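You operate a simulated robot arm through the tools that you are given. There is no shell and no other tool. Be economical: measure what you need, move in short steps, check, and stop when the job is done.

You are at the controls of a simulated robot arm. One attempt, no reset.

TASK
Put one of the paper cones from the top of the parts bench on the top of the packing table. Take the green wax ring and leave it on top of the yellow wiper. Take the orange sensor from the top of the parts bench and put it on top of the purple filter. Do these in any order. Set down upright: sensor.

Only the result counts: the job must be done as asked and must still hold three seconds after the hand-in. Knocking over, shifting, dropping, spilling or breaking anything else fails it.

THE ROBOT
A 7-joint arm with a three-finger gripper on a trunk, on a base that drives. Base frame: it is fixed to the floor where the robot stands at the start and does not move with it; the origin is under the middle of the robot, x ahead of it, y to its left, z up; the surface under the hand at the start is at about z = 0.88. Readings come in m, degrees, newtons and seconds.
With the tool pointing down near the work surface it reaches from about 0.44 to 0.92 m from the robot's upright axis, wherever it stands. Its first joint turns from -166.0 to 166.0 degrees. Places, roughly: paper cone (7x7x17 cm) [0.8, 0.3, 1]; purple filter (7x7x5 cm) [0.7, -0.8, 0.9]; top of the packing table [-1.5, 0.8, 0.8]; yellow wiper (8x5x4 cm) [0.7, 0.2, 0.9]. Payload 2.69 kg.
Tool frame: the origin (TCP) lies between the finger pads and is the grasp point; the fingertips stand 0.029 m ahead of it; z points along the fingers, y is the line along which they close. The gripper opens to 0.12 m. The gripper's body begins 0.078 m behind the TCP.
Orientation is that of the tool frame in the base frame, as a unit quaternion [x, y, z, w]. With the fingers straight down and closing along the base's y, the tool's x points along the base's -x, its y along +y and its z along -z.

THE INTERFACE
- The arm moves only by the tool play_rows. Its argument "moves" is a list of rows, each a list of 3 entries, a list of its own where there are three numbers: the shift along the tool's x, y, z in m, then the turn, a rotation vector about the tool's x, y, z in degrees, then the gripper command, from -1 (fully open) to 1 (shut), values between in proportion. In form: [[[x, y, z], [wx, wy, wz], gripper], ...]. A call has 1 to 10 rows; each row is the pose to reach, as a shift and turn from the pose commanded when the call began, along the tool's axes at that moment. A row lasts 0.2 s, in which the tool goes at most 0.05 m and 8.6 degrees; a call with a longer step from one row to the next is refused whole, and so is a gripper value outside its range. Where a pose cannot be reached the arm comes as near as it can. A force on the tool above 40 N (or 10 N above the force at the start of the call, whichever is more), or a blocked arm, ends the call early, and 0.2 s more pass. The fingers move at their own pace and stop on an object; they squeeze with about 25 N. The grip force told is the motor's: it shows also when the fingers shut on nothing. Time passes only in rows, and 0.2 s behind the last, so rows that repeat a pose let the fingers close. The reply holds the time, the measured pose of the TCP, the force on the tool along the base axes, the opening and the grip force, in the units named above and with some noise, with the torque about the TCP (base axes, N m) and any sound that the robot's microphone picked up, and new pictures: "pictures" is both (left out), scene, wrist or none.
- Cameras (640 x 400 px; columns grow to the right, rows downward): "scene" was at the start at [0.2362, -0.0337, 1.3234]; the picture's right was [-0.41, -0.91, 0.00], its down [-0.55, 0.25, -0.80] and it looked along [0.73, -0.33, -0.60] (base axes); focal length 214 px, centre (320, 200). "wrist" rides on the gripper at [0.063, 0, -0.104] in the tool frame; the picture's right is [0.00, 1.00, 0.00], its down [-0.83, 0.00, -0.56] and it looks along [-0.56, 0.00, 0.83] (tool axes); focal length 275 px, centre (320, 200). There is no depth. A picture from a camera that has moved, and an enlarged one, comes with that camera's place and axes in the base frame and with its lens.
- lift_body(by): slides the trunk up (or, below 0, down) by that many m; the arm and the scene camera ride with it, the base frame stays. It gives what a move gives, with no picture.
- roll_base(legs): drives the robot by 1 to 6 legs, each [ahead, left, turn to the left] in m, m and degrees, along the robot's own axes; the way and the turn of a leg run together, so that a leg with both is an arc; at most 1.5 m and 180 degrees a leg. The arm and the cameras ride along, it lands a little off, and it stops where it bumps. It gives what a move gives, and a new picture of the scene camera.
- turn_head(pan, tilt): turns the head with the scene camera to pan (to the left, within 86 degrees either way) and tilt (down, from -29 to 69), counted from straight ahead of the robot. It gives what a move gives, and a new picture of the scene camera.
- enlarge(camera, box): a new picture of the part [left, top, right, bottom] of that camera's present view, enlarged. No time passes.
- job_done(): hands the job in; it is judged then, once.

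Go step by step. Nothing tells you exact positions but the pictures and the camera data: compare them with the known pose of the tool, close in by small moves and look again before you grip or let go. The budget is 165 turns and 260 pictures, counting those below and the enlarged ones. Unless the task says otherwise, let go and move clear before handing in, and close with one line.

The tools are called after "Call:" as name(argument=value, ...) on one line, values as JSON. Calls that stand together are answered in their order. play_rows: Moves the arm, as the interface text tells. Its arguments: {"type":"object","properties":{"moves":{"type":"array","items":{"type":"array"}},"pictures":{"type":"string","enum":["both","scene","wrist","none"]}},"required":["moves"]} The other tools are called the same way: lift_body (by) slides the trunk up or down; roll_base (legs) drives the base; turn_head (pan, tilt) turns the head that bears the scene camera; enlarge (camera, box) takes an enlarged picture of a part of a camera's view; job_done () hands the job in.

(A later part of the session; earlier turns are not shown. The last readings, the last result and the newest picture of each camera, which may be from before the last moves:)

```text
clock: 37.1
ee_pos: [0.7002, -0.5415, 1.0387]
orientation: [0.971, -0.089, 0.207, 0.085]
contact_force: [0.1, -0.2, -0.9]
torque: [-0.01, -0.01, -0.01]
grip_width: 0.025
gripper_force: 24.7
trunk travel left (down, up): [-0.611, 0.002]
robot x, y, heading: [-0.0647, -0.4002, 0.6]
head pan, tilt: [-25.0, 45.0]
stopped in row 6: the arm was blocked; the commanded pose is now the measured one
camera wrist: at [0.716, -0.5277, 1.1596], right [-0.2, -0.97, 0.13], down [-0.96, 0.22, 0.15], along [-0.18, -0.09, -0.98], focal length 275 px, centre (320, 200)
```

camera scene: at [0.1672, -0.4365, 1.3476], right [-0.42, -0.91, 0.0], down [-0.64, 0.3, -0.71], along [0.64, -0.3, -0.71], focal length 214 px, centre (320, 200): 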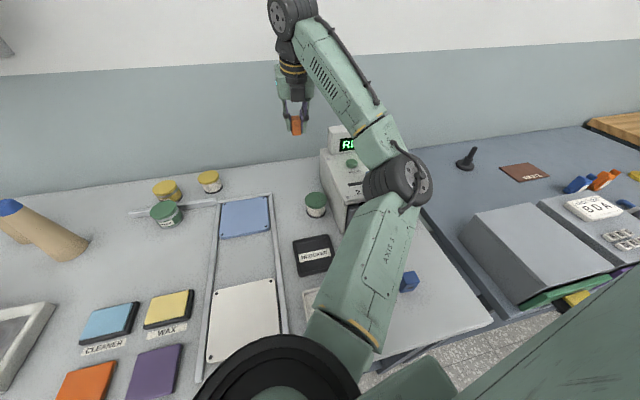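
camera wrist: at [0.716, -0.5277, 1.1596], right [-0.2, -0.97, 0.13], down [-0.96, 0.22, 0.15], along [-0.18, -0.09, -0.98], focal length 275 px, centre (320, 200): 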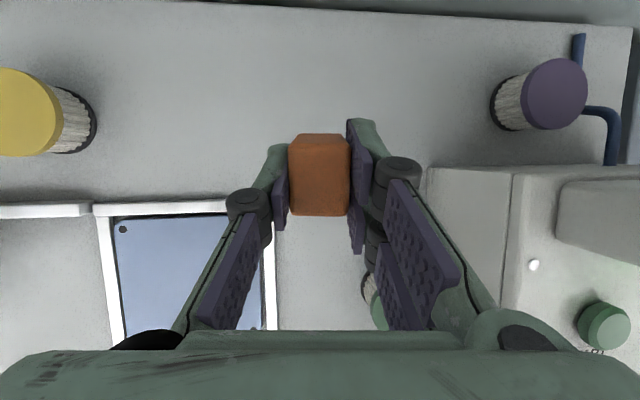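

The arm met a joint limit in this posture, so I undo that and go back over the original spot, then turn to the pick posture used before.

Call:
play_rows(moves=[[[0.004, 0.025, -0.018], [2.7, -3.4, 1.1], 1], [[0.008, 0.05, -0.035], [5.5, -6.8, 2.2], 1], [[0.012, 0.0756, -0.052], [8.2, -10.1, 3.3], 1], [[0.012, 0.0756, -0.052], [8.2, -10.1, 3.3], 1]], pictures="none")

Call:
play_rows(moves=[[[0, 0, 0], [-2.1, 0.2, 8.1], 1], [[0, 0, 0], [-4.2, 0.4, 16.2], 1], [[0, 0, 0], [-6.3, 0.6, 24.3], 1], [[0, 0, 0], [-8.4, 0.8, 32.4], 1], [[0, 0, 0], [-10.5, 1, 40.5], 1], [[0, 0, 0], [-12.6, 1.2, 48.6], 1], [[0, 0, 0], [-14.7, 1.4, 56.7], 1], [[0, 0, 0], [-16.8, 1.6, 64.8], 1], [[0, 0, 0], [-18.9, 1.8, 72.9], 1], [[0, 0, 0], [-21, 2, 81], 1]], pictures="wrist")

```text
clock: 38.1
ee_pos: [0.6813, -0.618, 1.0765]
orientation: [0.987, -0.114, 0.113, -0.012]
contact_force: [0.4, -0.4, -0.3]
torque: [-0.01, 0.02, 0.01]
grip_width: 0.0253
gripper_force: 24.7
trunk travel left (down, up): [-0.611, 0.002]
robot x, y, heading: [-0.0641, -0.4026, -0.0]
head pan, tilt: [-25.0, 45.0]
```

```text
clock: 40.3
ee_pos: [0.6815, -0.6199, 1.0764]
orientation: [-0.661, 0.742, -0.073, -0.085]
contact_force: [-0.4, 0.4, -0.2]
torque: [0.01, 0.05, 0.01]
grip_width: 0.0253
gripper_force: 24.5
trunk travel left (down, up): [-0.611, 0.002]
robot x, y, heading: [-0.0651, -0.4042, 0.1]
head pan, tilt: [-25.0, 45.0]
camera wrist: at [0.6794, -0.6569, 1.1921], right [-0.99, 0.11, 0.0], down [0.1, 0.93, 0.36], along [0.04, 0.35, -0.93], focal length 275 px, centre (320, 200)
```

wrist: 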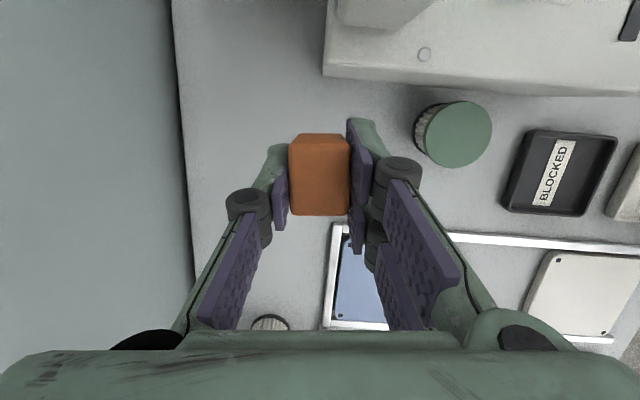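

Call:
play_rows(moves=[[[-0.0174, 0.0053, 0.0], [0.4, 2.1, 6.3], 1], [[-0.026, 0.0053, 0.04], [0.4, 2.1, 6.3], 1], [[-0.034, 0.0053, 0.08], [0.4, 2.1, 6.3], 1], [[-0.042, 0.0053, 0.115], [0.4, 2.1, 6.3], 1], [[-0.0465, 0.0053, 0.137], [0.4, 2.1, 6.3], 1], [[-0.0465, 0.0053, 0.137], [0.4, 2.1, 6.3], 1]], pictures="wrist")

```text
clock: 41.7
ee_pos: [0.6768, -0.6047, 0.9328]
orientation: [-0.619, 0.775, -0.093, -0.091]
contact_force: [0.2, -0.3, -1.4]
torque: [-0.01, -0.01, 0.0]
grip_width: 0.0252
gripper_force: 25.0
trunk travel left (down, up): [-0.611, 0.002]
robot x, y, heading: [-0.0616, -0.4011, -0.1]
head pan, tilt: [-25.0, 45.0]
camera wrist: at [0.6669, -0.6366, 1.0512], right [-0.98, 0.21, -0.03], down [0.19, 0.93, 0.32], along [0.1, 0.31, -0.95], focal length 275 px, centre (320, 200)
```

wrist: 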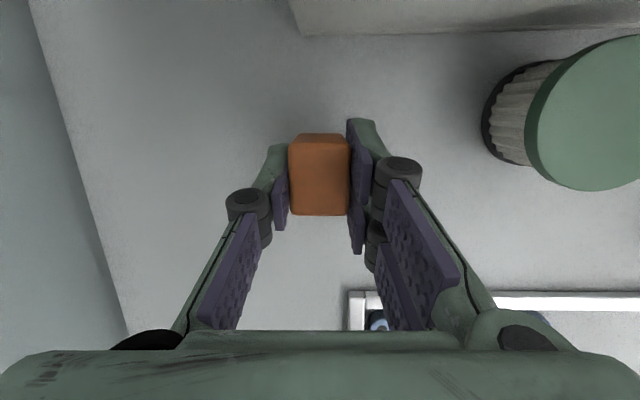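

Call:
play_rows(moves=[[[-0.0016, 0, 0.006], [0, 0, 0], 1], [[-0.0032, 0, 0.0121], [0, 0, 0], 1], [[-0.0032, 0, 0.0121], [0, 0, 0], 0.0], [[-0.0032, 0, 0.0121], [0, 0, 0], 0.0], [[-0.0032, 0, 0.0121], [0, 0, 0], 0.0], [[0.002, 0, -0.008], [0, 0, 0], 0], [[0.007, 0, -0.0266], [0, 0, 0], 0], [[0.012, 0, -0.046], [0, 0, 0], 0], [[0.012, 0, -0.046], [0, -8, 0], 0], [[0.012, 0, -0.046], [0, -12.5, 0], 0]], pictures="wrist")

```text
clock: 43.9
ee_pos: [0.6764, -0.6025, 0.9805]
orientation: [-0.625, 0.78, -0.025, -0.007]
contact_force: [-0.1, 0.1, -0.8]
torque: [0.02, 0.02, 0.01]
grip_width: 0.06
gripper_force: 0.0
trunk travel left (down, up): [-0.611, 0.002]
robot x, y, heading: [-0.0654, -0.4058, -0.1]
head pan, tilt: [-25.0, 45.0]
camera wrist: at [0.6618, -0.6596, 1.0879], right [-0.98, 0.21, -0.03], down [0.17, 0.84, 0.52], along [0.14, 0.5, -0.85], focal length 275 px, centre (320, 200)
```

wrist: 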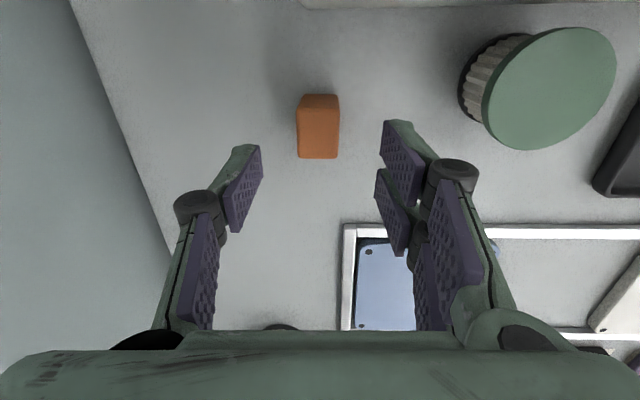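

Call:
play_rows(moves=[[[0.003, -0.0015, 0.02], [0, 0, 0], 0], [[0.003, -0.0015, 0.04], [0, 0, 0], 0], [[0.003, -0.0015, 0.0557], [0, 0, 0], 0], [[0.003, -0.0015, 0.0557], [0, 0, 0], 0]], pictures="wrist")

```text
clock: 45.1
ee_pos: [0.6785, -0.6125, 0.9494]
orientation: [-0.624, 0.78, -0.054, -0.009]
contact_force: [0.0, 0.2, -1.1]
torque: [0.01, 0.04, -0.03]
grip_width: 0.0602
gripper_force: 0.0
trunk travel left (down, up): [-0.611, 0.002]
robot x, y, heading: [-0.0653, -0.4039, 0.1]
head pan, tilt: [-25.0, 45.0]
stopped in row 4: the arm was blocked; the commanded pose is now the measured one
camera wrist: at [0.6598, -0.6635, 1.0587], right [-0.97, 0.21, -0.07], down [0.15, 0.86, 0.48], along [0.16, 0.46, -0.87], focal length 275 px, centre (320, 200)
```

wrist: 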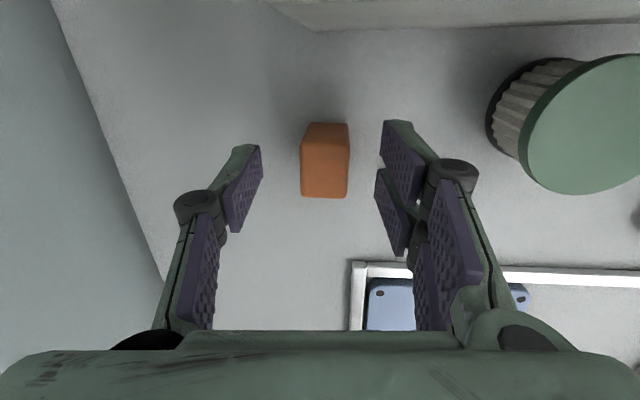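

A joint limit blocked the last bit because the trunk is too high for low vertical work. I raise the tool, then lower the trunk.

Call:
play_rows(moves=[[[0, 0, -0.03], [0, 0, 0], 0], [[0, 0, -0.06], [-1.2, -1.1, 0], 0], [[0, 0, -0.08], [-2.4, -2.3, 0], 0], [[0, 0, -0.08], [-2.4, -2.3, 0], 0]], pictures="none")

Call:
lift_body(by=-0.06)

Call:
play_rows(moves=[[[0, 0, 0], [0, 0, 0], 0]], pictures="wrist")

```text
clock: 46.1
ee_pos: [0.6775, -0.6093, 1.0171]
orientation: [-0.625, 0.781, -0.011, -0.006]
contact_force: [0.1, -0.6, 0.5]
torque: [0.04, 0.03, 0.0]
grip_width: 0.06
gripper_force: 0.0
trunk travel left (down, up): [-0.611, 0.002]
robot x, y, heading: [-0.0641, -0.4048, 0.0]
head pan, tilt: [-25.0, 45.0]
```

```text
clock: 47.1
ee_pos: [0.6775, -0.6089, 0.9583]
orientation: [-0.625, 0.781, -0.012, -0.006]
contact_force: [-0.6, 0.4, 0.2]
torque: [-0.04, -0.01, -0.02]
grip_width: 0.0602
gripper_force: 0.1
trunk travel left (down, up): [-0.551, 0.062]
robot x, y, heading: [-0.0635, -0.4047, 0.0]
head pan, tilt: [-25.0, 45.0]
```

```text
clock: 47.5
ee_pos: [0.6775, -0.608, 0.9585]
orientation: [-0.625, 0.781, -0.013, -0.006]
contact_force: [-0.3, 0.5, -1.2]
torque: [0.01, 0.01, -0.01]
grip_width: 0.06
gripper_force: 0.1
trunk travel left (down, up): [-0.551, 0.062]
robot x, y, heading: [-0.0667, -0.4025, 0.0]
head pan, tilt: [-25.0, 45.0]
camera wrist: at [0.6645, -0.6674, 1.0643], right [-0.98, 0.22, -0.01], down [0.18, 0.83, 0.53], along [0.12, 0.52, -0.84], focal length 275 px, centre (320, 200)
```

wrist: 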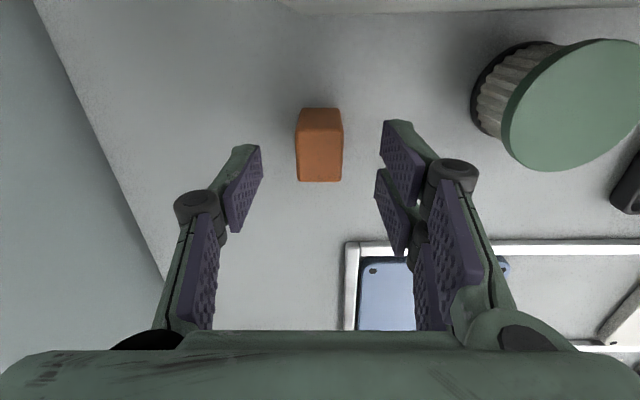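

Call:
play_rows(moves=[[[0, -0.001, 0.018], [0, 0, 0], 0], [[0, -0.001, 0.034], [0, 0, 0], 0], [[0, -0.001, 0.034], [0, 0, 0], 0.5], [[0, -0.001, 0.034], [0, 0, 0], 1], [[0, -0.001, 0.034], [0, 0, 0], 1], [[0, -0.001, 0.034], [0, 0, 0], 1]], pictures="wrist")

```text
clock: 48.9
ee_pos: [0.6714, -0.6093, 0.946]
orientation: [-0.623, 0.781, -0.031, -0.005]
contact_force: [-0.7, -2.7, 5.7]
torque: [-0.09, 0.08, 0.01]
grip_width: 0.0254
gripper_force: 24.7
trunk travel left (down, up): [-0.551, 0.062]
robot x, y, heading: [-0.062, -0.4027, 0.1]
head pan, tilt: [-25.0, 45.0]
camera wrist: at [0.6557, -0.6636, 1.0542], right [-0.98, 0.22, -0.04], down [0.16, 0.84, 0.51], along [0.15, 0.49, -0.86], focal length 275 px, centre (320, 200)
```

wrist: 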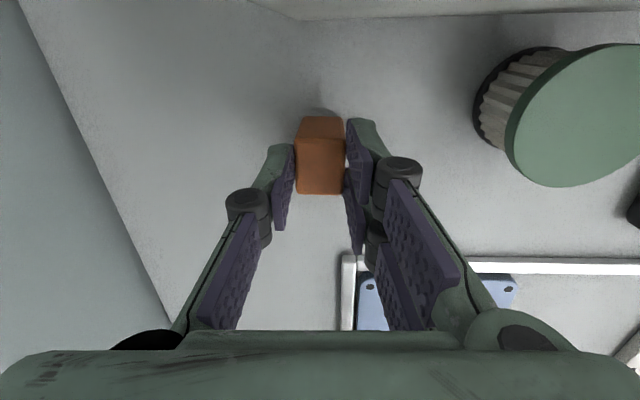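

The hand's camera side is touching the machine at about z 1.03, so the grip is shallow. I'll carry the sensor 7 cm to the left, away from the machine, and regrip deeper there.

Call:
play_rows(moves=[[[0, 0, -0.012], [0, 0, 0], 1], [[0, 0, -0.045], [0, 0, 0], 1], [[-0.034, -0.003, -0.045], [0, 0, 0], 1], [[-0.068, -0.006, -0.045], [0, 0, 0], 1], [[-0.068, -0.006, -0.045], [0, 0, 0], 1]], pictures="both")

```text
clock: 50.1
ee_pos: [0.6987, -0.5418, 0.968]
orientation: [-0.623, 0.782, -0.012, -0.006]
contact_force: [0.1, 0.4, -0.9]
torque: [-0.01, -0.01, 0.0]
grip_width: 0.0254
gripper_force: 25.0
trunk travel left (down, up): [-0.551, 0.062]
robot x, y, heading: [-0.0636, -0.4038, -0.2]
head pan, tilt: [-25.0, 45.0]
camera scene: at [0.1672, -0.436, 1.2875], right [-0.42, -0.91, 0.0], down [-0.64, 0.3, -0.71], along [0.64, -0.3, -0.71], focal length 214 px, centre (320, 200)
camera wrist: at [0.6853, -0.6001, 1.0744], right [-0.98, 0.22, -0.01], down [0.18, 0.83, 0.54], along [0.12, 0.52, -0.84], focal length 275 px, centre (320, 200)
```

scene: 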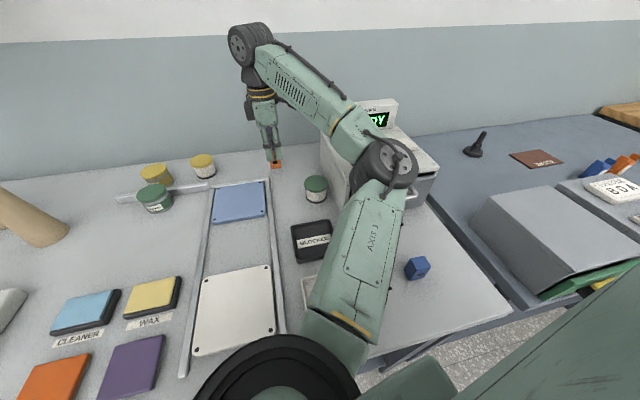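
wrist: 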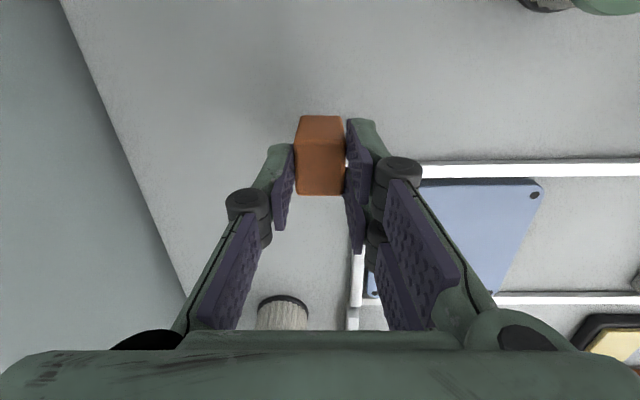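

Call:
play_rows(moves=[[[0, 0, 0.012], [0, 0, 0], 1], [[0, 0, 0.0205], [0, 0, 0], 1], [[0, 0, 0.0205], [0, 0, 0], 0.1], [[0, 0, 0.0205], [0, 0, 0], 0.1], [[0, 0, 0.0205], [0, 0, 0], 0.1], [[0, 0, 0.034], [0, 0, 0], 0.1], [[0, 0, 0.047], [0, 0, 0], 0.1], [[0, 0, 0.047], [0, 0, 0], 0.1]], pictures="wrist")

```text
clock: 52.1
ee_pos: [0.6878, -0.5429, 0.957]
orientation: [-0.621, 0.783, -0.047, -0.001]
contact_force: [0.3, 0.3, 0.3]
torque: [0.0, 0.0, 0.03]
grip_width: 0.0539
gripper_force: 0.0
trunk travel left (down, up): [-0.551, 0.062]
robot x, y, heading: [-0.0648, -0.3997, -0.1]
head pan, tilt: [-25.0, 45.0]
stopped in row 8: the arm was blocked; the commanded pose is now the measured one
camera wrist: at [0.6683, -0.596, 1.0647], right [-0.97, 0.22, -0.07], down [0.16, 0.85, 0.5], along [0.17, 0.48, -0.86], focal length 275 px, centre (320, 200)
```

wrist: 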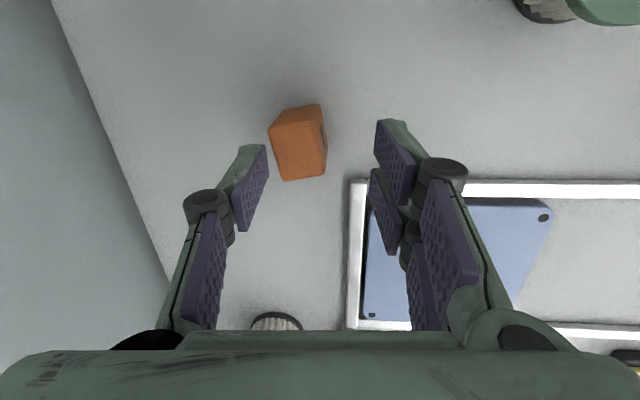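

The sensor slid a bit but looks upright at about (0.705, -0.55); the limit is a joint limit of this twisted wrist posture. I'll go back to the original, untwisted wrist yaw (aligned to the bench) and retry.

Call:
play_rows(moves=[[[0, 0, -0.04], [0, 0, 0], 0], [[0, 0, -0.07], [-0.6, 0, 8.5], 0], [[0, 0, -0.07], [-1.1, 0.1, 17], 0], [[0, 0, -0.07], [-1.7, 0.15, 25.5], 0], [[0, 0, -0.07], [-2.3, 0.2, 34], 0], [[0, 0, -0.07], [-2.8, 0.25, 42.5], 0], [[0, 0, -0.07], [-3.4, 0.3, 51], 0], [[0, 0, -0.07], [-4, 0.35, 59.5], 0], [[0, 0, -0.07], [-4.5, 0.4, 68], 0], [[0, 0, -0.07], [-5.1, 0.45, 76.5], 0]], pictures="none")

Call:
play_rows(moves=[[[0, 0, 0], [0, 0, 8.5], 0], [[0, 0, 0], [-0.6, 0, 12.2], 0], [[0, 0, 0], [-0.6, 0, 12.2], 0]], pictures="both")

```text
clock: 54.3
ee_pos: [0.6974, -0.5435, 1.0058]
orientation: [-0.001, 1.0, 0.003, -0.015]
contact_force: [-0.9, 0.0, 0.0]
torque: [0.01, -0.01, 0.0]
grip_width: 0.0602
gripper_force: 0.0
trunk travel left (down, up): [-0.551, 0.062]
robot x, y, heading: [-0.0651, -0.4019, -0.0]
head pan, tilt: [-25.0, 45.0]
```

```text
clock: 55.1
ee_pos: [0.6979, -0.5433, 1.0055]
orientation: [0.103, 0.995, 0.006, -0.015]
contact_force: [-1.0, 0.3, -0.3]
torque: [0.0, 0.03, -0.03]
grip_width: 0.0601
gripper_force: 0.0
trunk travel left (down, up): [-0.551, 0.062]
robot x, y, heading: [-0.0631, -0.4032, 0.1]
head pan, tilt: [-25.0, 45.0]
camera scene: at [0.166, -0.4358, 1.2876], right [-0.42, -0.91, 0.0], down [-0.64, 0.3, -0.71], along [0.64, -0.3, -0.71], focal length 214 px, centre (320, 200)
camera wrist: at [0.6401, -0.5323, 1.1123], right [0.2, 0.98, 0.01], down [0.83, -0.18, 0.53], along [0.52, -0.1, -0.85], focal length 275 px, centre (320, 200)
```

scene: 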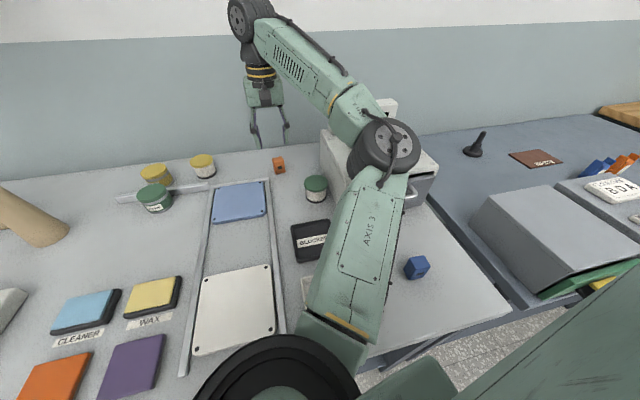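
wrist: 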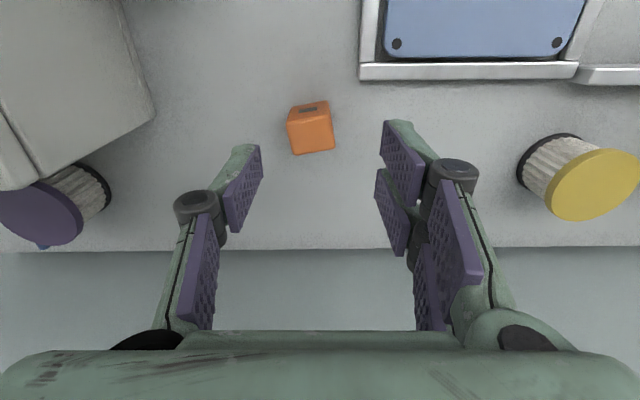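

Sensor is upright at about (0.702, -0.549), aligned with the base axes. I turn the tool 9° and descend with the fingers closing along y.

Call:
play_rows(moves=[[[-0.006, -0.006, 0.0], [0, 0, -5], -0.1], [[-0.0065, -0.006, 0.025], [0, 0, -9], -0.1], [[-0.007, -0.006, 0.05], [0, 0, -9], -0.1], [[-0.0075, -0.006, 0.07], [0, 0, -9], -0.1], [[-0.0075, -0.006, 0.07], [0, 0, -9], -0.1]], pictures="both")

```text
clock: 56.3
ee_pos: [0.696, -0.5455, 0.9576]
orientation: [0.025, 1.0, -0.004, -0.001]
contact_force: [0.2, 0.4, -0.4]
torque: [0.02, 0.01, -0.03]
grip_width: 0.0659
gripper_force: 0.0
trunk travel left (down, up): [-0.551, 0.062]
robot x, y, heading: [-0.0618, -0.3975, -0.1]
head pan, tilt: [-25.0, 45.0]
camera scene: at [0.1554, -0.4305, 1.2923], right [-0.42, -0.91, 0.0], down [-0.63, 0.3, -0.72], along [0.65, -0.3, -0.7], focal length 214 px, centre (320, 200)
camera wrist: at [0.6338, -0.5423, 1.0625], right [0.04, 1.0, -0.01], down [0.83, -0.03, 0.55], along [0.55, -0.03, -0.83], focal length 275 px, centre (320, 200)
```

scene: 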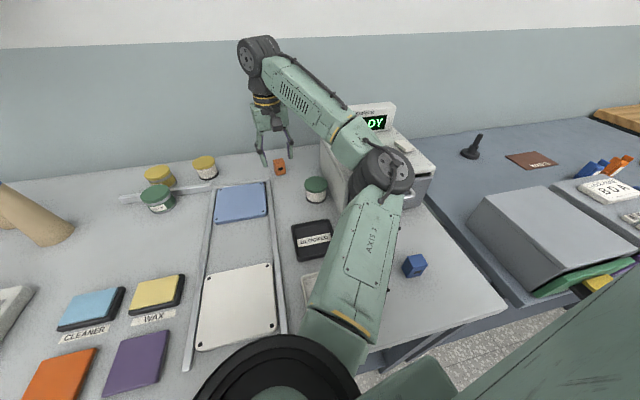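
wrist: 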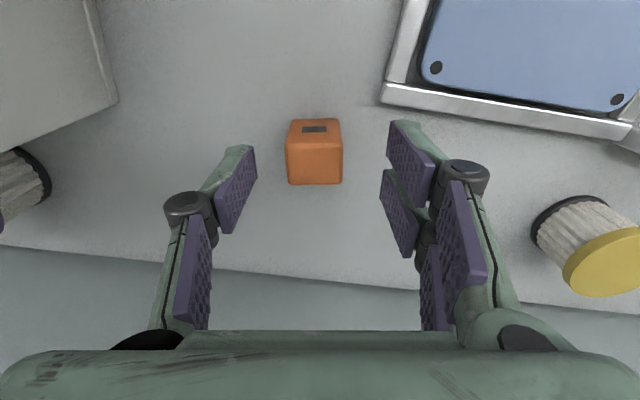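

The scene camera shifted slightly: the low elbow is pressing on something (likely the machine), which explains the blocks. I back up at once, raise the trunk and check.

Call:
play_rows(moves=[[[0, 0, -0.03], [0, 0, 0], -0.1], [[0, 0, -0.06], [0, 0, 0], -0.1], [[0, 0, -0.06], [0, 0, 0], -0.1]], pictures="none")

Call:
lift_body(by=0.06)

Call:
turn_head(pan=-35, tilt=55)

Call:
turn_head(pan=-25, tilt=45)

```text
clock: 57.1
ee_pos: [0.7049, -0.5494, 0.9948]
orientation: [0.024, 1.0, 0.006, -0.015]
contact_force: [-0.1, -0.7, -0.3]
torque: [0.0, -0.03, 0.01]
grip_width: 0.0659
gripper_force: 0.1
trunk travel left (down, up): [-0.551, 0.062]
robot x, y, heading: [-0.0666, -0.4046, -0.1]
head pan, tilt: [-25.0, 45.0]
```

```text
clock: 58.1
ee_pos: [0.704, -0.5484, 1.0542]
orientation: [0.024, 1.0, 0.008, -0.015]
contact_force: [1.1, 0.3, -0.1]
torque: [0.01, 0.03, -0.01]
grip_width: 0.0658
gripper_force: 0.1
trunk travel left (down, up): [-0.611, 0.002]
robot x, y, heading: [-0.0637, -0.4037, 0.0]
head pan, tilt: [-25.0, 45.0]
```

```text
clock: 58.8
ee_pos: [0.7032, -0.549, 1.0571]
orientation: [0.025, 1.0, 0.006, -0.015]
contact_force: [-0.2, 0.2, -0.3]
torque: [0.03, -0.02, -0.02]
grip_width: 0.0659
gripper_force: 0.0
trunk travel left (down, up): [-0.611, 0.002]
robot x, y, heading: [-0.0619, -0.4054, 0.2]
head pan, tilt: [-35.0, 55.0]
camera scene: at [0.1515, -0.4428, 1.3343], right [-0.57, -0.82, 0.0], down [-0.67, 0.47, -0.57], along [0.47, -0.33, -0.82], focal length 214 px, centre (320, 200)
```

scene: 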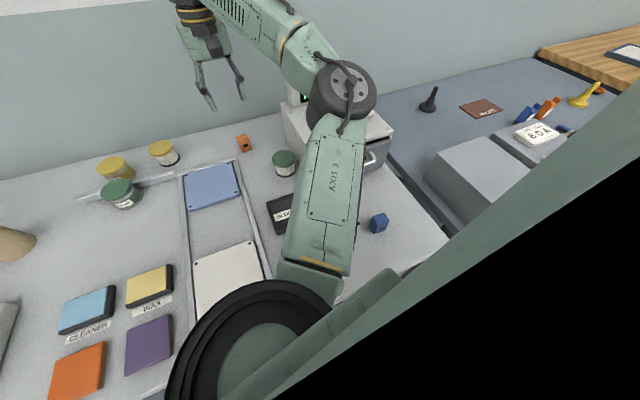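

```text
clock: 59.5
ee_pos: [0.7028, -0.5482, 1.0545]
orientation: [0.024, 1.0, 0.007, -0.015]
contact_force: [-0.2, 0.5, 0.4]
torque: [-0.03, 0.0, -0.01]
grip_width: 0.0661
gripper_force: 0.0
trunk travel left (down, up): [-0.611, 0.002]
robot x, y, heading: [-0.0635, -0.4017, -0.2]
head pan, tilt: [-25.0, 45.0]
camera scene: at [0.166, -0.4358, 1.3476], right [-0.42, -0.91, 0.0], down [-0.64, 0.3, -0.71], along [0.64, -0.3, -0.71], focal length 214 px, centre (320, 200)
```

scene: 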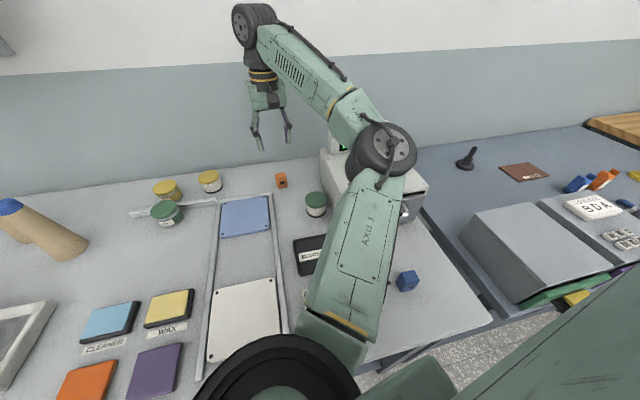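

Nothing moved so far. The elbow hangs low over the machine from this base position, so I'll retract high and drive right/back along the slanted bench edge so the elbow stays in front of the machine.

Call:
play_rows(moves=[[[0, 0, -0.045], [0, 0, 0], -0.1], [[0.01, 0, -0.09], [0, 0, 0], -0.1], [[0.055, 0.005, -0.1], [0, 0, 0], -0.1], [[0.1, 0.01, -0.1], [0, 0, 0], -0.1], [[0.145, 0.015, -0.1], [0, 0, 0], -0.1], [[0.19, 0.02, -0.1], [0, 0, 0], -0.1], [[0.19, 0.02, -0.1], [0, 0, 0], -0.1]], pictures="scene")

Call:
turn_head(pan=-75, tilt=45)

```text
clock: 61.1
ee_pos: [0.5215, -0.5144, 1.1569]
orientation: [0.013, 1.0, 0.012, -0.017]
contact_force: [-0.7, 0.2, -0.2]
torque: [0.03, -0.03, -0.01]
grip_width: 0.0659
gripper_force: 0.0
trunk travel left (down, up): [-0.611, 0.002]
robot x, y, heading: [-0.063, -0.4042, 0.0]
head pan, tilt: [-25.0, 45.0]
camera scene: at [0.166, -0.4358, 1.3476], right [-0.42, -0.91, 0.0], down [-0.64, 0.3, -0.71], along [0.64, -0.3, -0.71], focal length 214 px, centre (320, 200)
```

scene: 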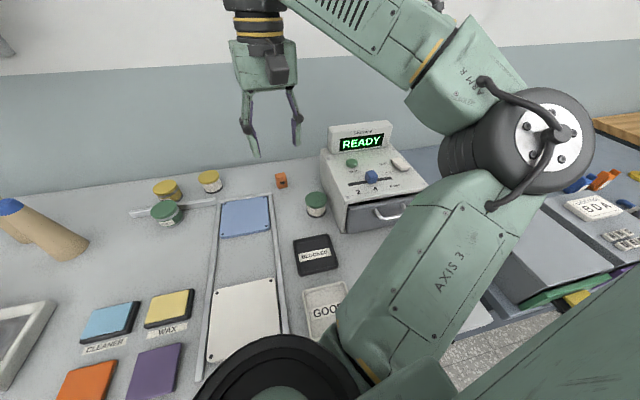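

```text
clock: 62.3
ee_pos: [0.5218, -0.5161, 1.1566]
orientation: [0.015, 1.0, 0.015, -0.016]
contact_force: [0.3, 0.4, -0.2]
torque: [0.0, 0.01, -0.01]
grip_width: 0.0659
gripper_force: 0.0
trunk travel left (down, up): [-0.611, 0.002]
robot x, y, heading: [-0.0648, -0.4019, -0.0]
head pan, tilt: [-75.0, 45.0]
camera scene: at [0.1134, -0.48, 1.3476], right [-0.97, -0.26, 0.0], down [-0.18, 0.68, -0.71], along [0.18, -0.68, -0.71], focal length 214 px, centre (320, 200)
```

scene: 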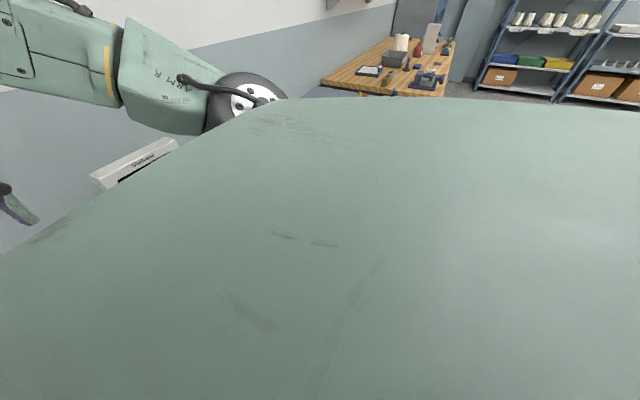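

Call:
roll_base(legs=[[-0.03, 0, 0], [-0.05, -0.27, 0]])

Call:
turn_head(pan=-15, tilt=40)

```text
clock: 65.4
ee_pos: [0.4408, -0.7928, 1.1565]
orientation: [0.019, 1.0, 0.016, -0.017]
contact_force: [-0.5, -0.7, -0.1]
torque: [0.0, 0.01, 0.05]
grip_width: 0.066
gripper_force: 0.0
trunk travel left (down, up): [-0.611, 0.002]
robot x, y, heading: [-0.1459, -0.6786, -0.2]
head pan, tilt: [-75.0, 45.0]
camera scene: at [0.033, -0.7529, 1.3476], right [-0.97, -0.26, 0.0], down [-0.18, 0.68, -0.71], along [0.18, -0.68, -0.71], focal length 214 px, centre (320, 200)
```

scene: 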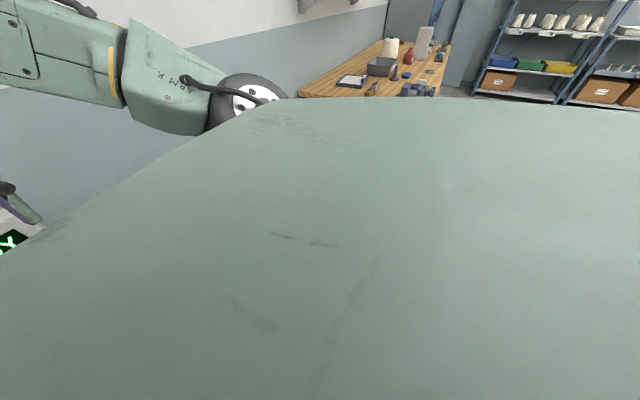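

```text
clock: 66.7
ee_pos: [0.44, -0.7918, 1.1569]
orientation: [0.019, 1.0, 0.017, -0.017]
contact_force: [0.9, 0.7, -0.5]
torque: [0.05, 0.01, -0.03]
grip_width: 0.0664
gripper_force: 0.1
trunk travel left (down, up): [-0.611, 0.002]
robot x, y, heading: [-0.1448, -0.6794, -0.0]
head pan, tilt: [-15.0, 40.0]
camera scene: at [0.0942, -0.6963, 1.3549], right [-0.26, -0.97, 0.0], down [-0.62, 0.17, -0.77], along [0.74, -0.2, -0.64], focal length 214 px, centre (320, 200)
```

scene: 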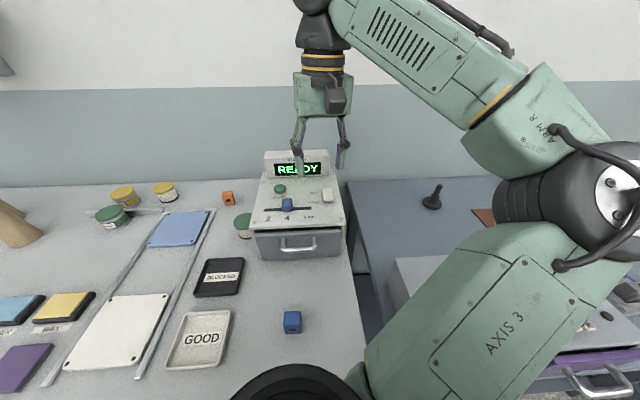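

The machine is untouched and there's room now. I swing the hand left at height while turning the wrist toward the flipped yaw.

Call:
play_rows(moves=[[[0, 0.035, 0], [0, 0, -8.5], -0.1], [[0, 0.07, 0], [0, 0, -17], -0.1], [[0, 0.105, 0], [0, 0, -25.5], -0.1], [[0, 0.14, 0], [0, 0, -34], -0.1], [[0, 0.175, 0], [0, 0, -42.5], -0.1], [[-0.03, 0.2, 0], [0, 0, -51], -0.1], [[-0.06, 0.22, 0], [0, 0, -59.5], -0.1], [[-0.09, 0.235, 0], [0, 0, -68], -0.1], [[-0.12, 0.235, 0], [0, 0, -76.5], -0.1], [[-0.15, 0.235, 0], [0, 0, -85], -0.1]], pictures="none")

Call:
play_rows(moves=[[[0, 0, 0], [0, 0, -8.5], -0.1], [[0, 0, 0], [0, 0, -17], -0.1], [[0, 0, 0], [0, 0, -25.5], -0.1], [[0, 0, 0], [0, 0, -34], -0.1], [[0, 0, 0], [0, 0, -42.5], -0.1], [[0, 0, 0], [0, 0, -51], -0.1], [[0, 0, 0], [0, 0, -59.5], -0.1], [[0, 0, 0], [0, 0, -68], -0.1], [[0, 0, 0], [0, 0, -76.5], -0.1], [[0, 0, 0], [0, 0, -85], -0.1]], pictures="both")

```text
clock: 68.9
ee_pos: [0.6004, -0.5645, 1.1595]
orientation: [-0.661, 0.75, 0.023, -0.001]
contact_force: [-0.1, -0.1, 0.1]
torque: [0.02, -0.03, 0.01]
grip_width: 0.066
gripper_force: 0.0
trunk travel left (down, up): [-0.611, 0.002]
robot x, y, heading: [-0.1439, -0.6728, 0.1]
head pan, tilt: [-15.0, 40.0]
```

```text
clock: 71.1
ee_pos: [0.5989, -0.5648, 1.1592]
orientation: [0.994, -0.105, -0.018, -0.016]
contact_force: [-0.6, 0.1, -0.1]
torque: [-0.02, 0.01, -0.01]
grip_width: 0.0661
gripper_force: 0.0
trunk travel left (down, up): [-0.611, 0.002]
robot x, y, heading: [-0.1455, -0.674, -0.4]
head pan, tilt: [-15.0, 40.0]
camera scene: at [0.0942, -0.6962, 1.3549], right [-0.26, -0.97, 0.0], down [-0.62, 0.17, -0.77], along [0.74, -0.2, -0.64], focal length 214 px, centre (320, 200)
camera wrist: at [0.665, -0.5805, 1.2623], right [-0.2, -0.98, -0.03], down [-0.79, 0.15, 0.59], along [-0.57, 0.14, -0.81], focal length 275 px, centre (320, 200)
```

scene: 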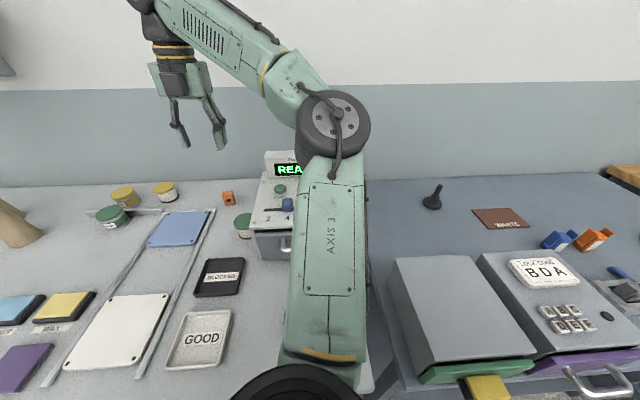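
wrist: 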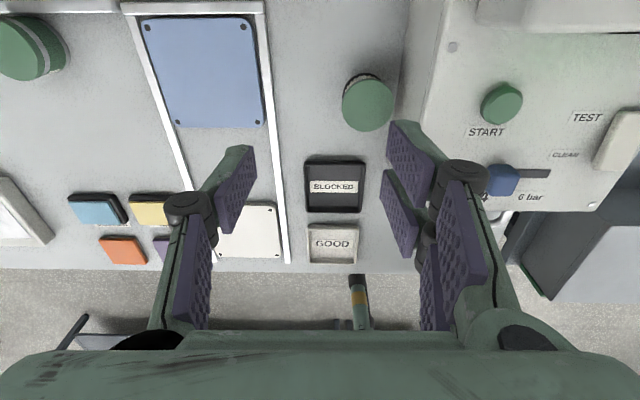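

Call:
play_rows(moves=[[[0.035, -0.012, 0.005], [-0.5, 2, -4], -0.1], [[0.07, -0.024, 0.01], [-0.9, 4, -8], -0.1], [[0.0967, -0.0358, 0.0273], [-1.4, 6, -12.1], -0.1], [[0.098, -0.035, 0.07], [-1.4, 6, -12.1], -0.1], [[0.1, -0.034, 0.115], [-1.4, 6, -12.1], -0.1], [[0.1017, -0.0322, 0.157], [-1.4, 6, -12.1], -0.1], [[0.1017, -0.0322, 0.157], [-1.4, 6, -12.1], -0.1]], pictures="both")

```text
clock: 72.7
ee_pos: [0.6999, -0.5473, 1.0004]
orientation: [0.999, -0.002, 0.035, 0.001]
contact_force: [-0.5, 0.3, -0.1]
torque: [0.03, -0.01, -0.02]
grip_width: 0.0659
gripper_force: 0.1
trunk travel left (down, up): [-0.611, 0.002]
robot x, y, heading: [-0.1468, -0.6724, -0.2]
head pan, tilt: [-15.0, 40.0]
camera scene: at [0.094, -0.6962, 1.355], right [-0.26, -0.97, 0.0], down [-0.62, 0.17, -0.77], along [0.74, -0.2, -0.64], focal length 214 px, centre (320, 200)
camera wrist: at [0.7569, -0.5474, 1.1098], right [0.0, -1.0, 0.0], down [-0.87, 0.0, 0.5], along [-0.5, 0.0, -0.87], focal length 275 px, centre (320, 200)
```

scene: 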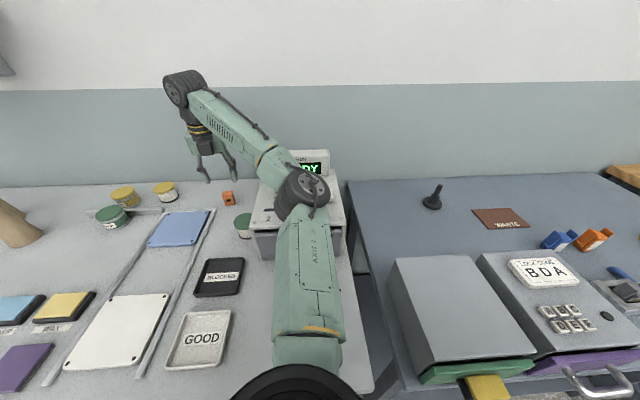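
wrist: 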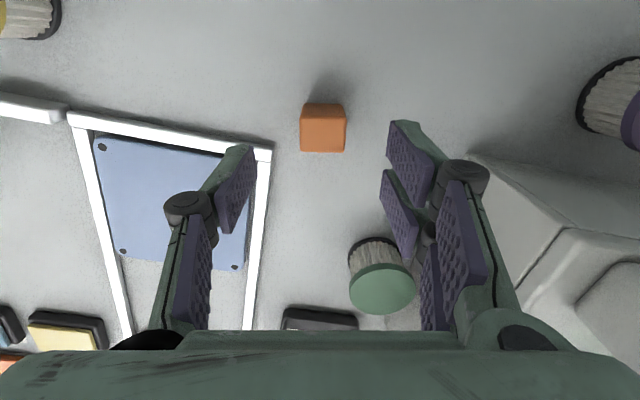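

From here the elbow would come down on the machine console during the pick. I'll lift, and drive to a spot further left and back where the elbow stays clear for picking.

Call:
play_rows(moves=[[[0, 0, -0.04], [0, 0, 0], -0.1], [[0, 0, -0.08], [0, 0, 0], -0.1], [[-0.01, 0, -0.11], [0, 0, 0], -0.1], [[-0.04, 0, -0.125], [0, 0, 0], -0.1], [[-0.08, 0, -0.13], [0, 0, 0], -0.1], [[-0.08, 0, -0.13], [0, 0, 0], -0.1]], pictures="none")

Call:
roll_base(legs=[[0.036, 0.456, 0]])

Call:
turn_head(pan=-30, tilt=40)

```text
clock: 74.1
ee_pos: [0.6136, -0.5482, 1.1241]
orientation: [0.999, -0.002, 0.033, 0.0]
contact_force: [0.6, 0.3, 0.7]
torque: [0.01, 0.0, 0.0]
grip_width: 0.0661
gripper_force: 0.0
trunk travel left (down, up): [-0.611, 0.002]
robot x, y, heading: [-0.145, -0.6774, -0.0]
head pan, tilt: [-15.0, 40.0]
```

```text
clock: 78.2
ee_pos: [0.6517, -0.0992, 1.1241]
orientation: [0.999, -0.003, 0.034, 0.001]
contact_force: [-0.7, 0.0, 0.4]
torque: [0.0, -0.02, 0.03]
grip_width: 0.0663
gripper_force: 0.1
trunk travel left (down, up): [-0.611, 0.002]
robot x, y, heading: [-0.103, -0.2259, -0.1]
head pan, tilt: [-15.0, 40.0]
camera scene: at [0.1325, -0.2457, 1.3549], right [-0.26, -0.96, 0.0], down [-0.62, 0.17, -0.77], along [0.74, -0.2, -0.64], focal length 214 px, centre (320, 200)
```

scene: 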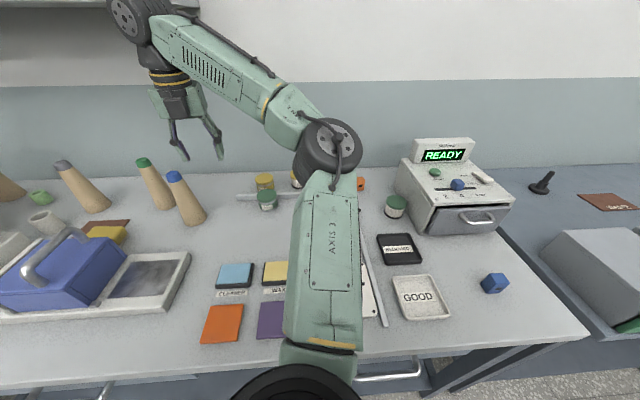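

```text
clock: 78.9
ee_pos: [0.6524, -0.1003, 1.1231]
orientation: [0.999, -0.003, 0.035, 0.002]
contact_force: [-1.3, -0.4, 0.2]
torque: [-0.02, -0.02, 0.0]
grip_width: 0.0658
gripper_force: 0.1
trunk travel left (down, up): [-0.611, 0.002]
robot x, y, heading: [-0.1081, -0.2243, -0.1]
head pan, tilt: [-30.0, 40.0]
camera scene: at [0.124, -0.2662, 1.3549], right [-0.5, -0.86, 0.0], down [-0.56, 0.32, -0.77], along [0.66, -0.39, -0.64], focal length 214 px, centre (320, 200)
```

scene: 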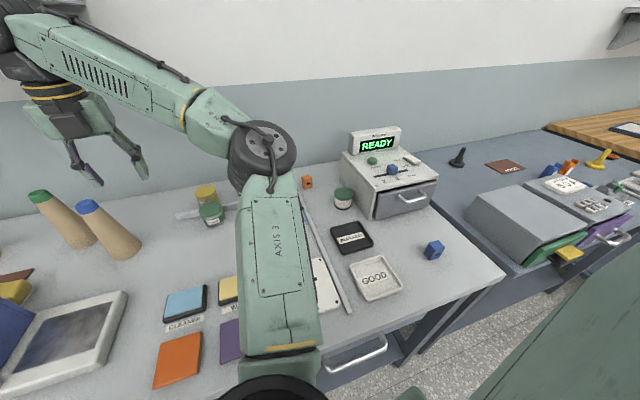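

Call:
play_rows(moves=[[[0, 0.045, 0.01], [0, 0, 0], -0.1], [[0.0, 0.09, 0.02], [0, 0, 0], -0.1], [[0.0, 0.135, 0.03], [0, 0, 0], -0.1], [[0.0, 0.18, 0.04], [0, 0, 0], -0.1], [[0.01, 0.225, 0.05], [0, 0, 0], -0.1], [[0.02, 0.27, 0.06], [0, 0, 0], -0.1], [[0.03, 0.315, 0.07], [0, 0, 0], -0.1], [[0.035, 0.36, 0.08], [0, 0, 0], -0.1], [[0.04, 0.405, 0.09], [0, 0, 0], -0.1], [[0.045, 0.45, 0.1], [0, 0, 0], -0.1]], pictures="both")

```text
clock: 81.1
ee_pos: [0.6931, -0.4823, 1.0411]
orientation: [0.999, -0.003, 0.034, 0.0]
contact_force: [-0.7, 0.0, -0.2]
torque: [-0.03, 0.01, 0.03]
grip_width: 0.066
gripper_force: 0.0
out of reach, approached as far as the arm can: row 9, 10
trunk travel left (down, up): [-0.611, 0.002]
robot x, y, heading: [-0.1076, -0.2233, -0.3]
head pan, tilt: [-30.0, 40.0]
camera scene: at [0.124, -0.2665, 1.3549], right [-0.5, -0.86, 0.0], down [-0.56, 0.32, -0.77], along [0.66, -0.39, -0.64], focal length 214 px, centre (320, 200)
camera wrist: at [0.7506, -0.4825, 1.1499], right [0.0, -1.0, 0.0], down [-0.87, 0.0, 0.5], along [-0.5, 0.0, -0.87], focal length 275 px, centre (320, 200)
```

scene: 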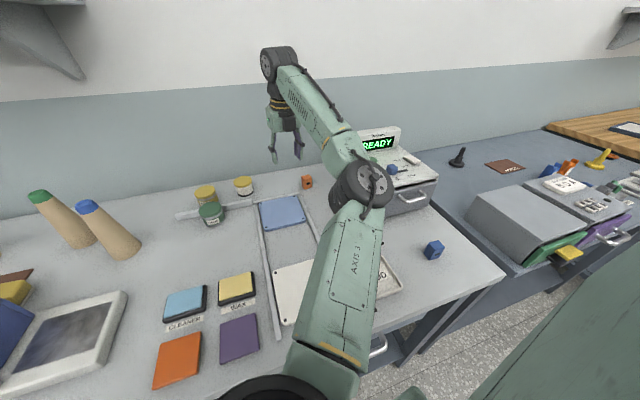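
wrist: 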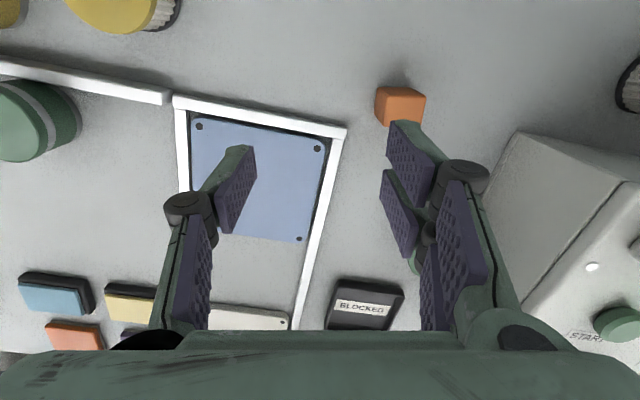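

Call:
roll_base(legs=[[0.035, -0.05, 0]])

Call:
play_rows(moves=[[[0, 0, 0], [0, 0, 0], -0.1]], pictures="wrist")

```text
clock: 82.2
ee_pos: [0.7283, -0.534, 1.0405]
orientation: [0.999, -0.004, 0.034, 0.0]
contact_force: [-0.2, -0.3, -0.5]
torque: [0.02, 0.01, 0.01]
grip_width: 0.0661
gripper_force: 0.0
trunk travel left (down, up): [-0.611, 0.002]
robot x, y, heading: [-0.0693, -0.2765, -0.3]
head pan, tilt: [-30.0, 40.0]
camera scene: at [0.1589, -0.317, 1.3548], right [-0.51, -0.86, 0.0], down [-0.55, 0.33, -0.77], along [0.66, -0.39, -0.64], focal length 214 px, centre (320, 200)
```

scene: 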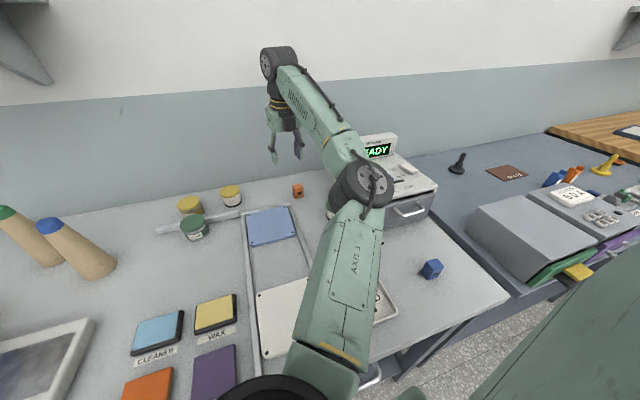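

```text
clock: 82.6
ee_pos: [0.7276, -0.5348, 1.04]
orientation: [0.999, -0.003, 0.033, 0.0]
contact_force: [0.3, -0.4, 0.5]
torque: [0.02, -0.01, 0.01]
grip_width: 0.0661
gripper_force: 0.0
trunk travel left (down, up): [-0.611, 0.002]
robot x, y, heading: [-0.0677, -0.2768, -0.6]
head pan, tilt: [-30.0, 40.0]
camera wrist: at [0.7847, -0.5335, 1.15], right [0.0, -1.0, 0.0], down [-0.87, 0.0, 0.5], along [-0.5, 0.0, -0.87], focal length 275 px, centre (320, 200)
```

wrist: 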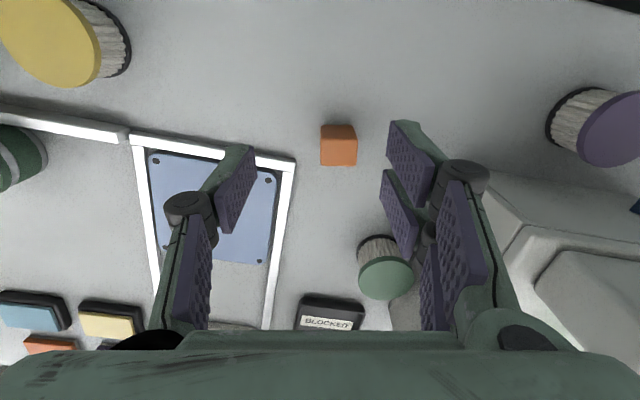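

Call:
play_rows(moves=[[[-0.03, 0.0142, 0.0], [0, 0, 0], -0.1], [[-0.031, 0.0142, 0.04], [0, 0, 0], -0.1], [[-0.033, 0.0142, 0.065], [0, 0, 0], -0.1], [[-0.0347, 0.0142, 0.0879], [0, 0, 0], -0.1], [[-0.0347, 0.0142, 0.0879], [0, 0, 0], -0.1]], pictures="both")

```text
clock: 83.8
ee_pos: [0.6987, -0.5481, 0.9514]
orientation: [0.999, -0.004, 0.034, 0.002]
contact_force: [-0.8, -0.4, -0.2]
torque: [-0.02, -0.01, -0.01]
grip_width: 0.066
gripper_force: 0.0
trunk travel left (down, up): [-0.611, 0.002]
robot x, y, heading: [-0.0721, -0.2712, -0.4]
head pan, tilt: [-30.0, 40.0]
camera scene: at [0.1584, -0.3165, 1.3549], right [-0.51, -0.86, 0.0], down [-0.55, 0.33, -0.77], along [0.66, -0.39, -0.64], focal length 214 px, centre (320, 200)
camera wrist: at [0.755, -0.5466, 1.0601], right [0.0, -1.0, 0.0], down [-0.87, 0.0, 0.5], along [-0.5, 0.0, -0.87], focal length 275 px, centre (320, 200)
```

scene: 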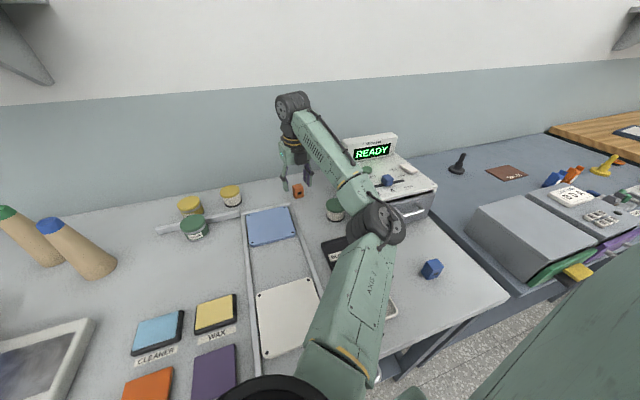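
wrist: 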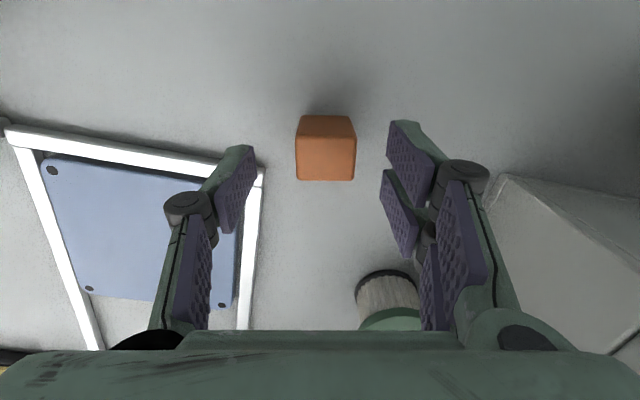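

Call:
play_rows(moves=[[[0.0, 0.002, 0.01], [0, 0, 0], -0.1], [[0, 0.002, 0.021], [0, 0, 0], -0.1], [[0, 0.002, 0.021], [0, 0, 0], 0.4], [[0, 0.002, 0.021], [0, 0, 0], 1], [[0, 0.002, 0.021], [0, 0, 0], 1], [[0, 0.002, 0.021], [0, 0, 0], 1]], pictures="wrist")

```text
clock: 85.2
ee_pos: [0.7012, -0.5499, 0.93]
orientation: [0.999, -0.005, 0.034, 0.001]
contact_force: [0.3, -0.7, 0.1]
torque: [-0.01, -0.02, 0.02]
grip_width: 0.0314
gripper_force: 25.5
trunk travel left (down, up): [-0.611, 0.002]
robot x, y, heading: [-0.0689, -0.2695, -0.5]
head pan, tilt: [-30.0, 40.0]
camera wrist: at [0.7575, -0.5489, 1.0392], right [0.0, -1.0, 0.0], down [-0.87, 0.0, 0.5], along [-0.5, 0.0, -0.87], focal length 275 px, centre (320, 200)
```

wrist: 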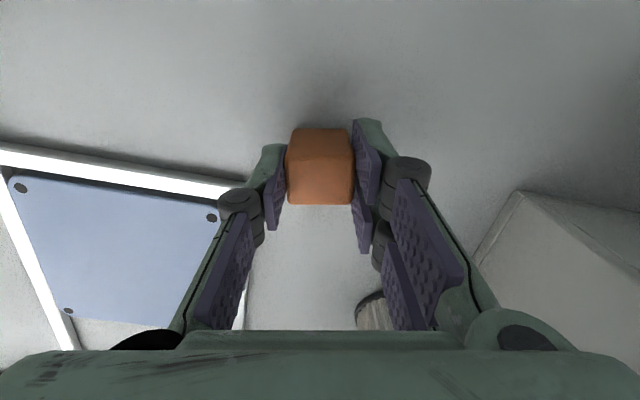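

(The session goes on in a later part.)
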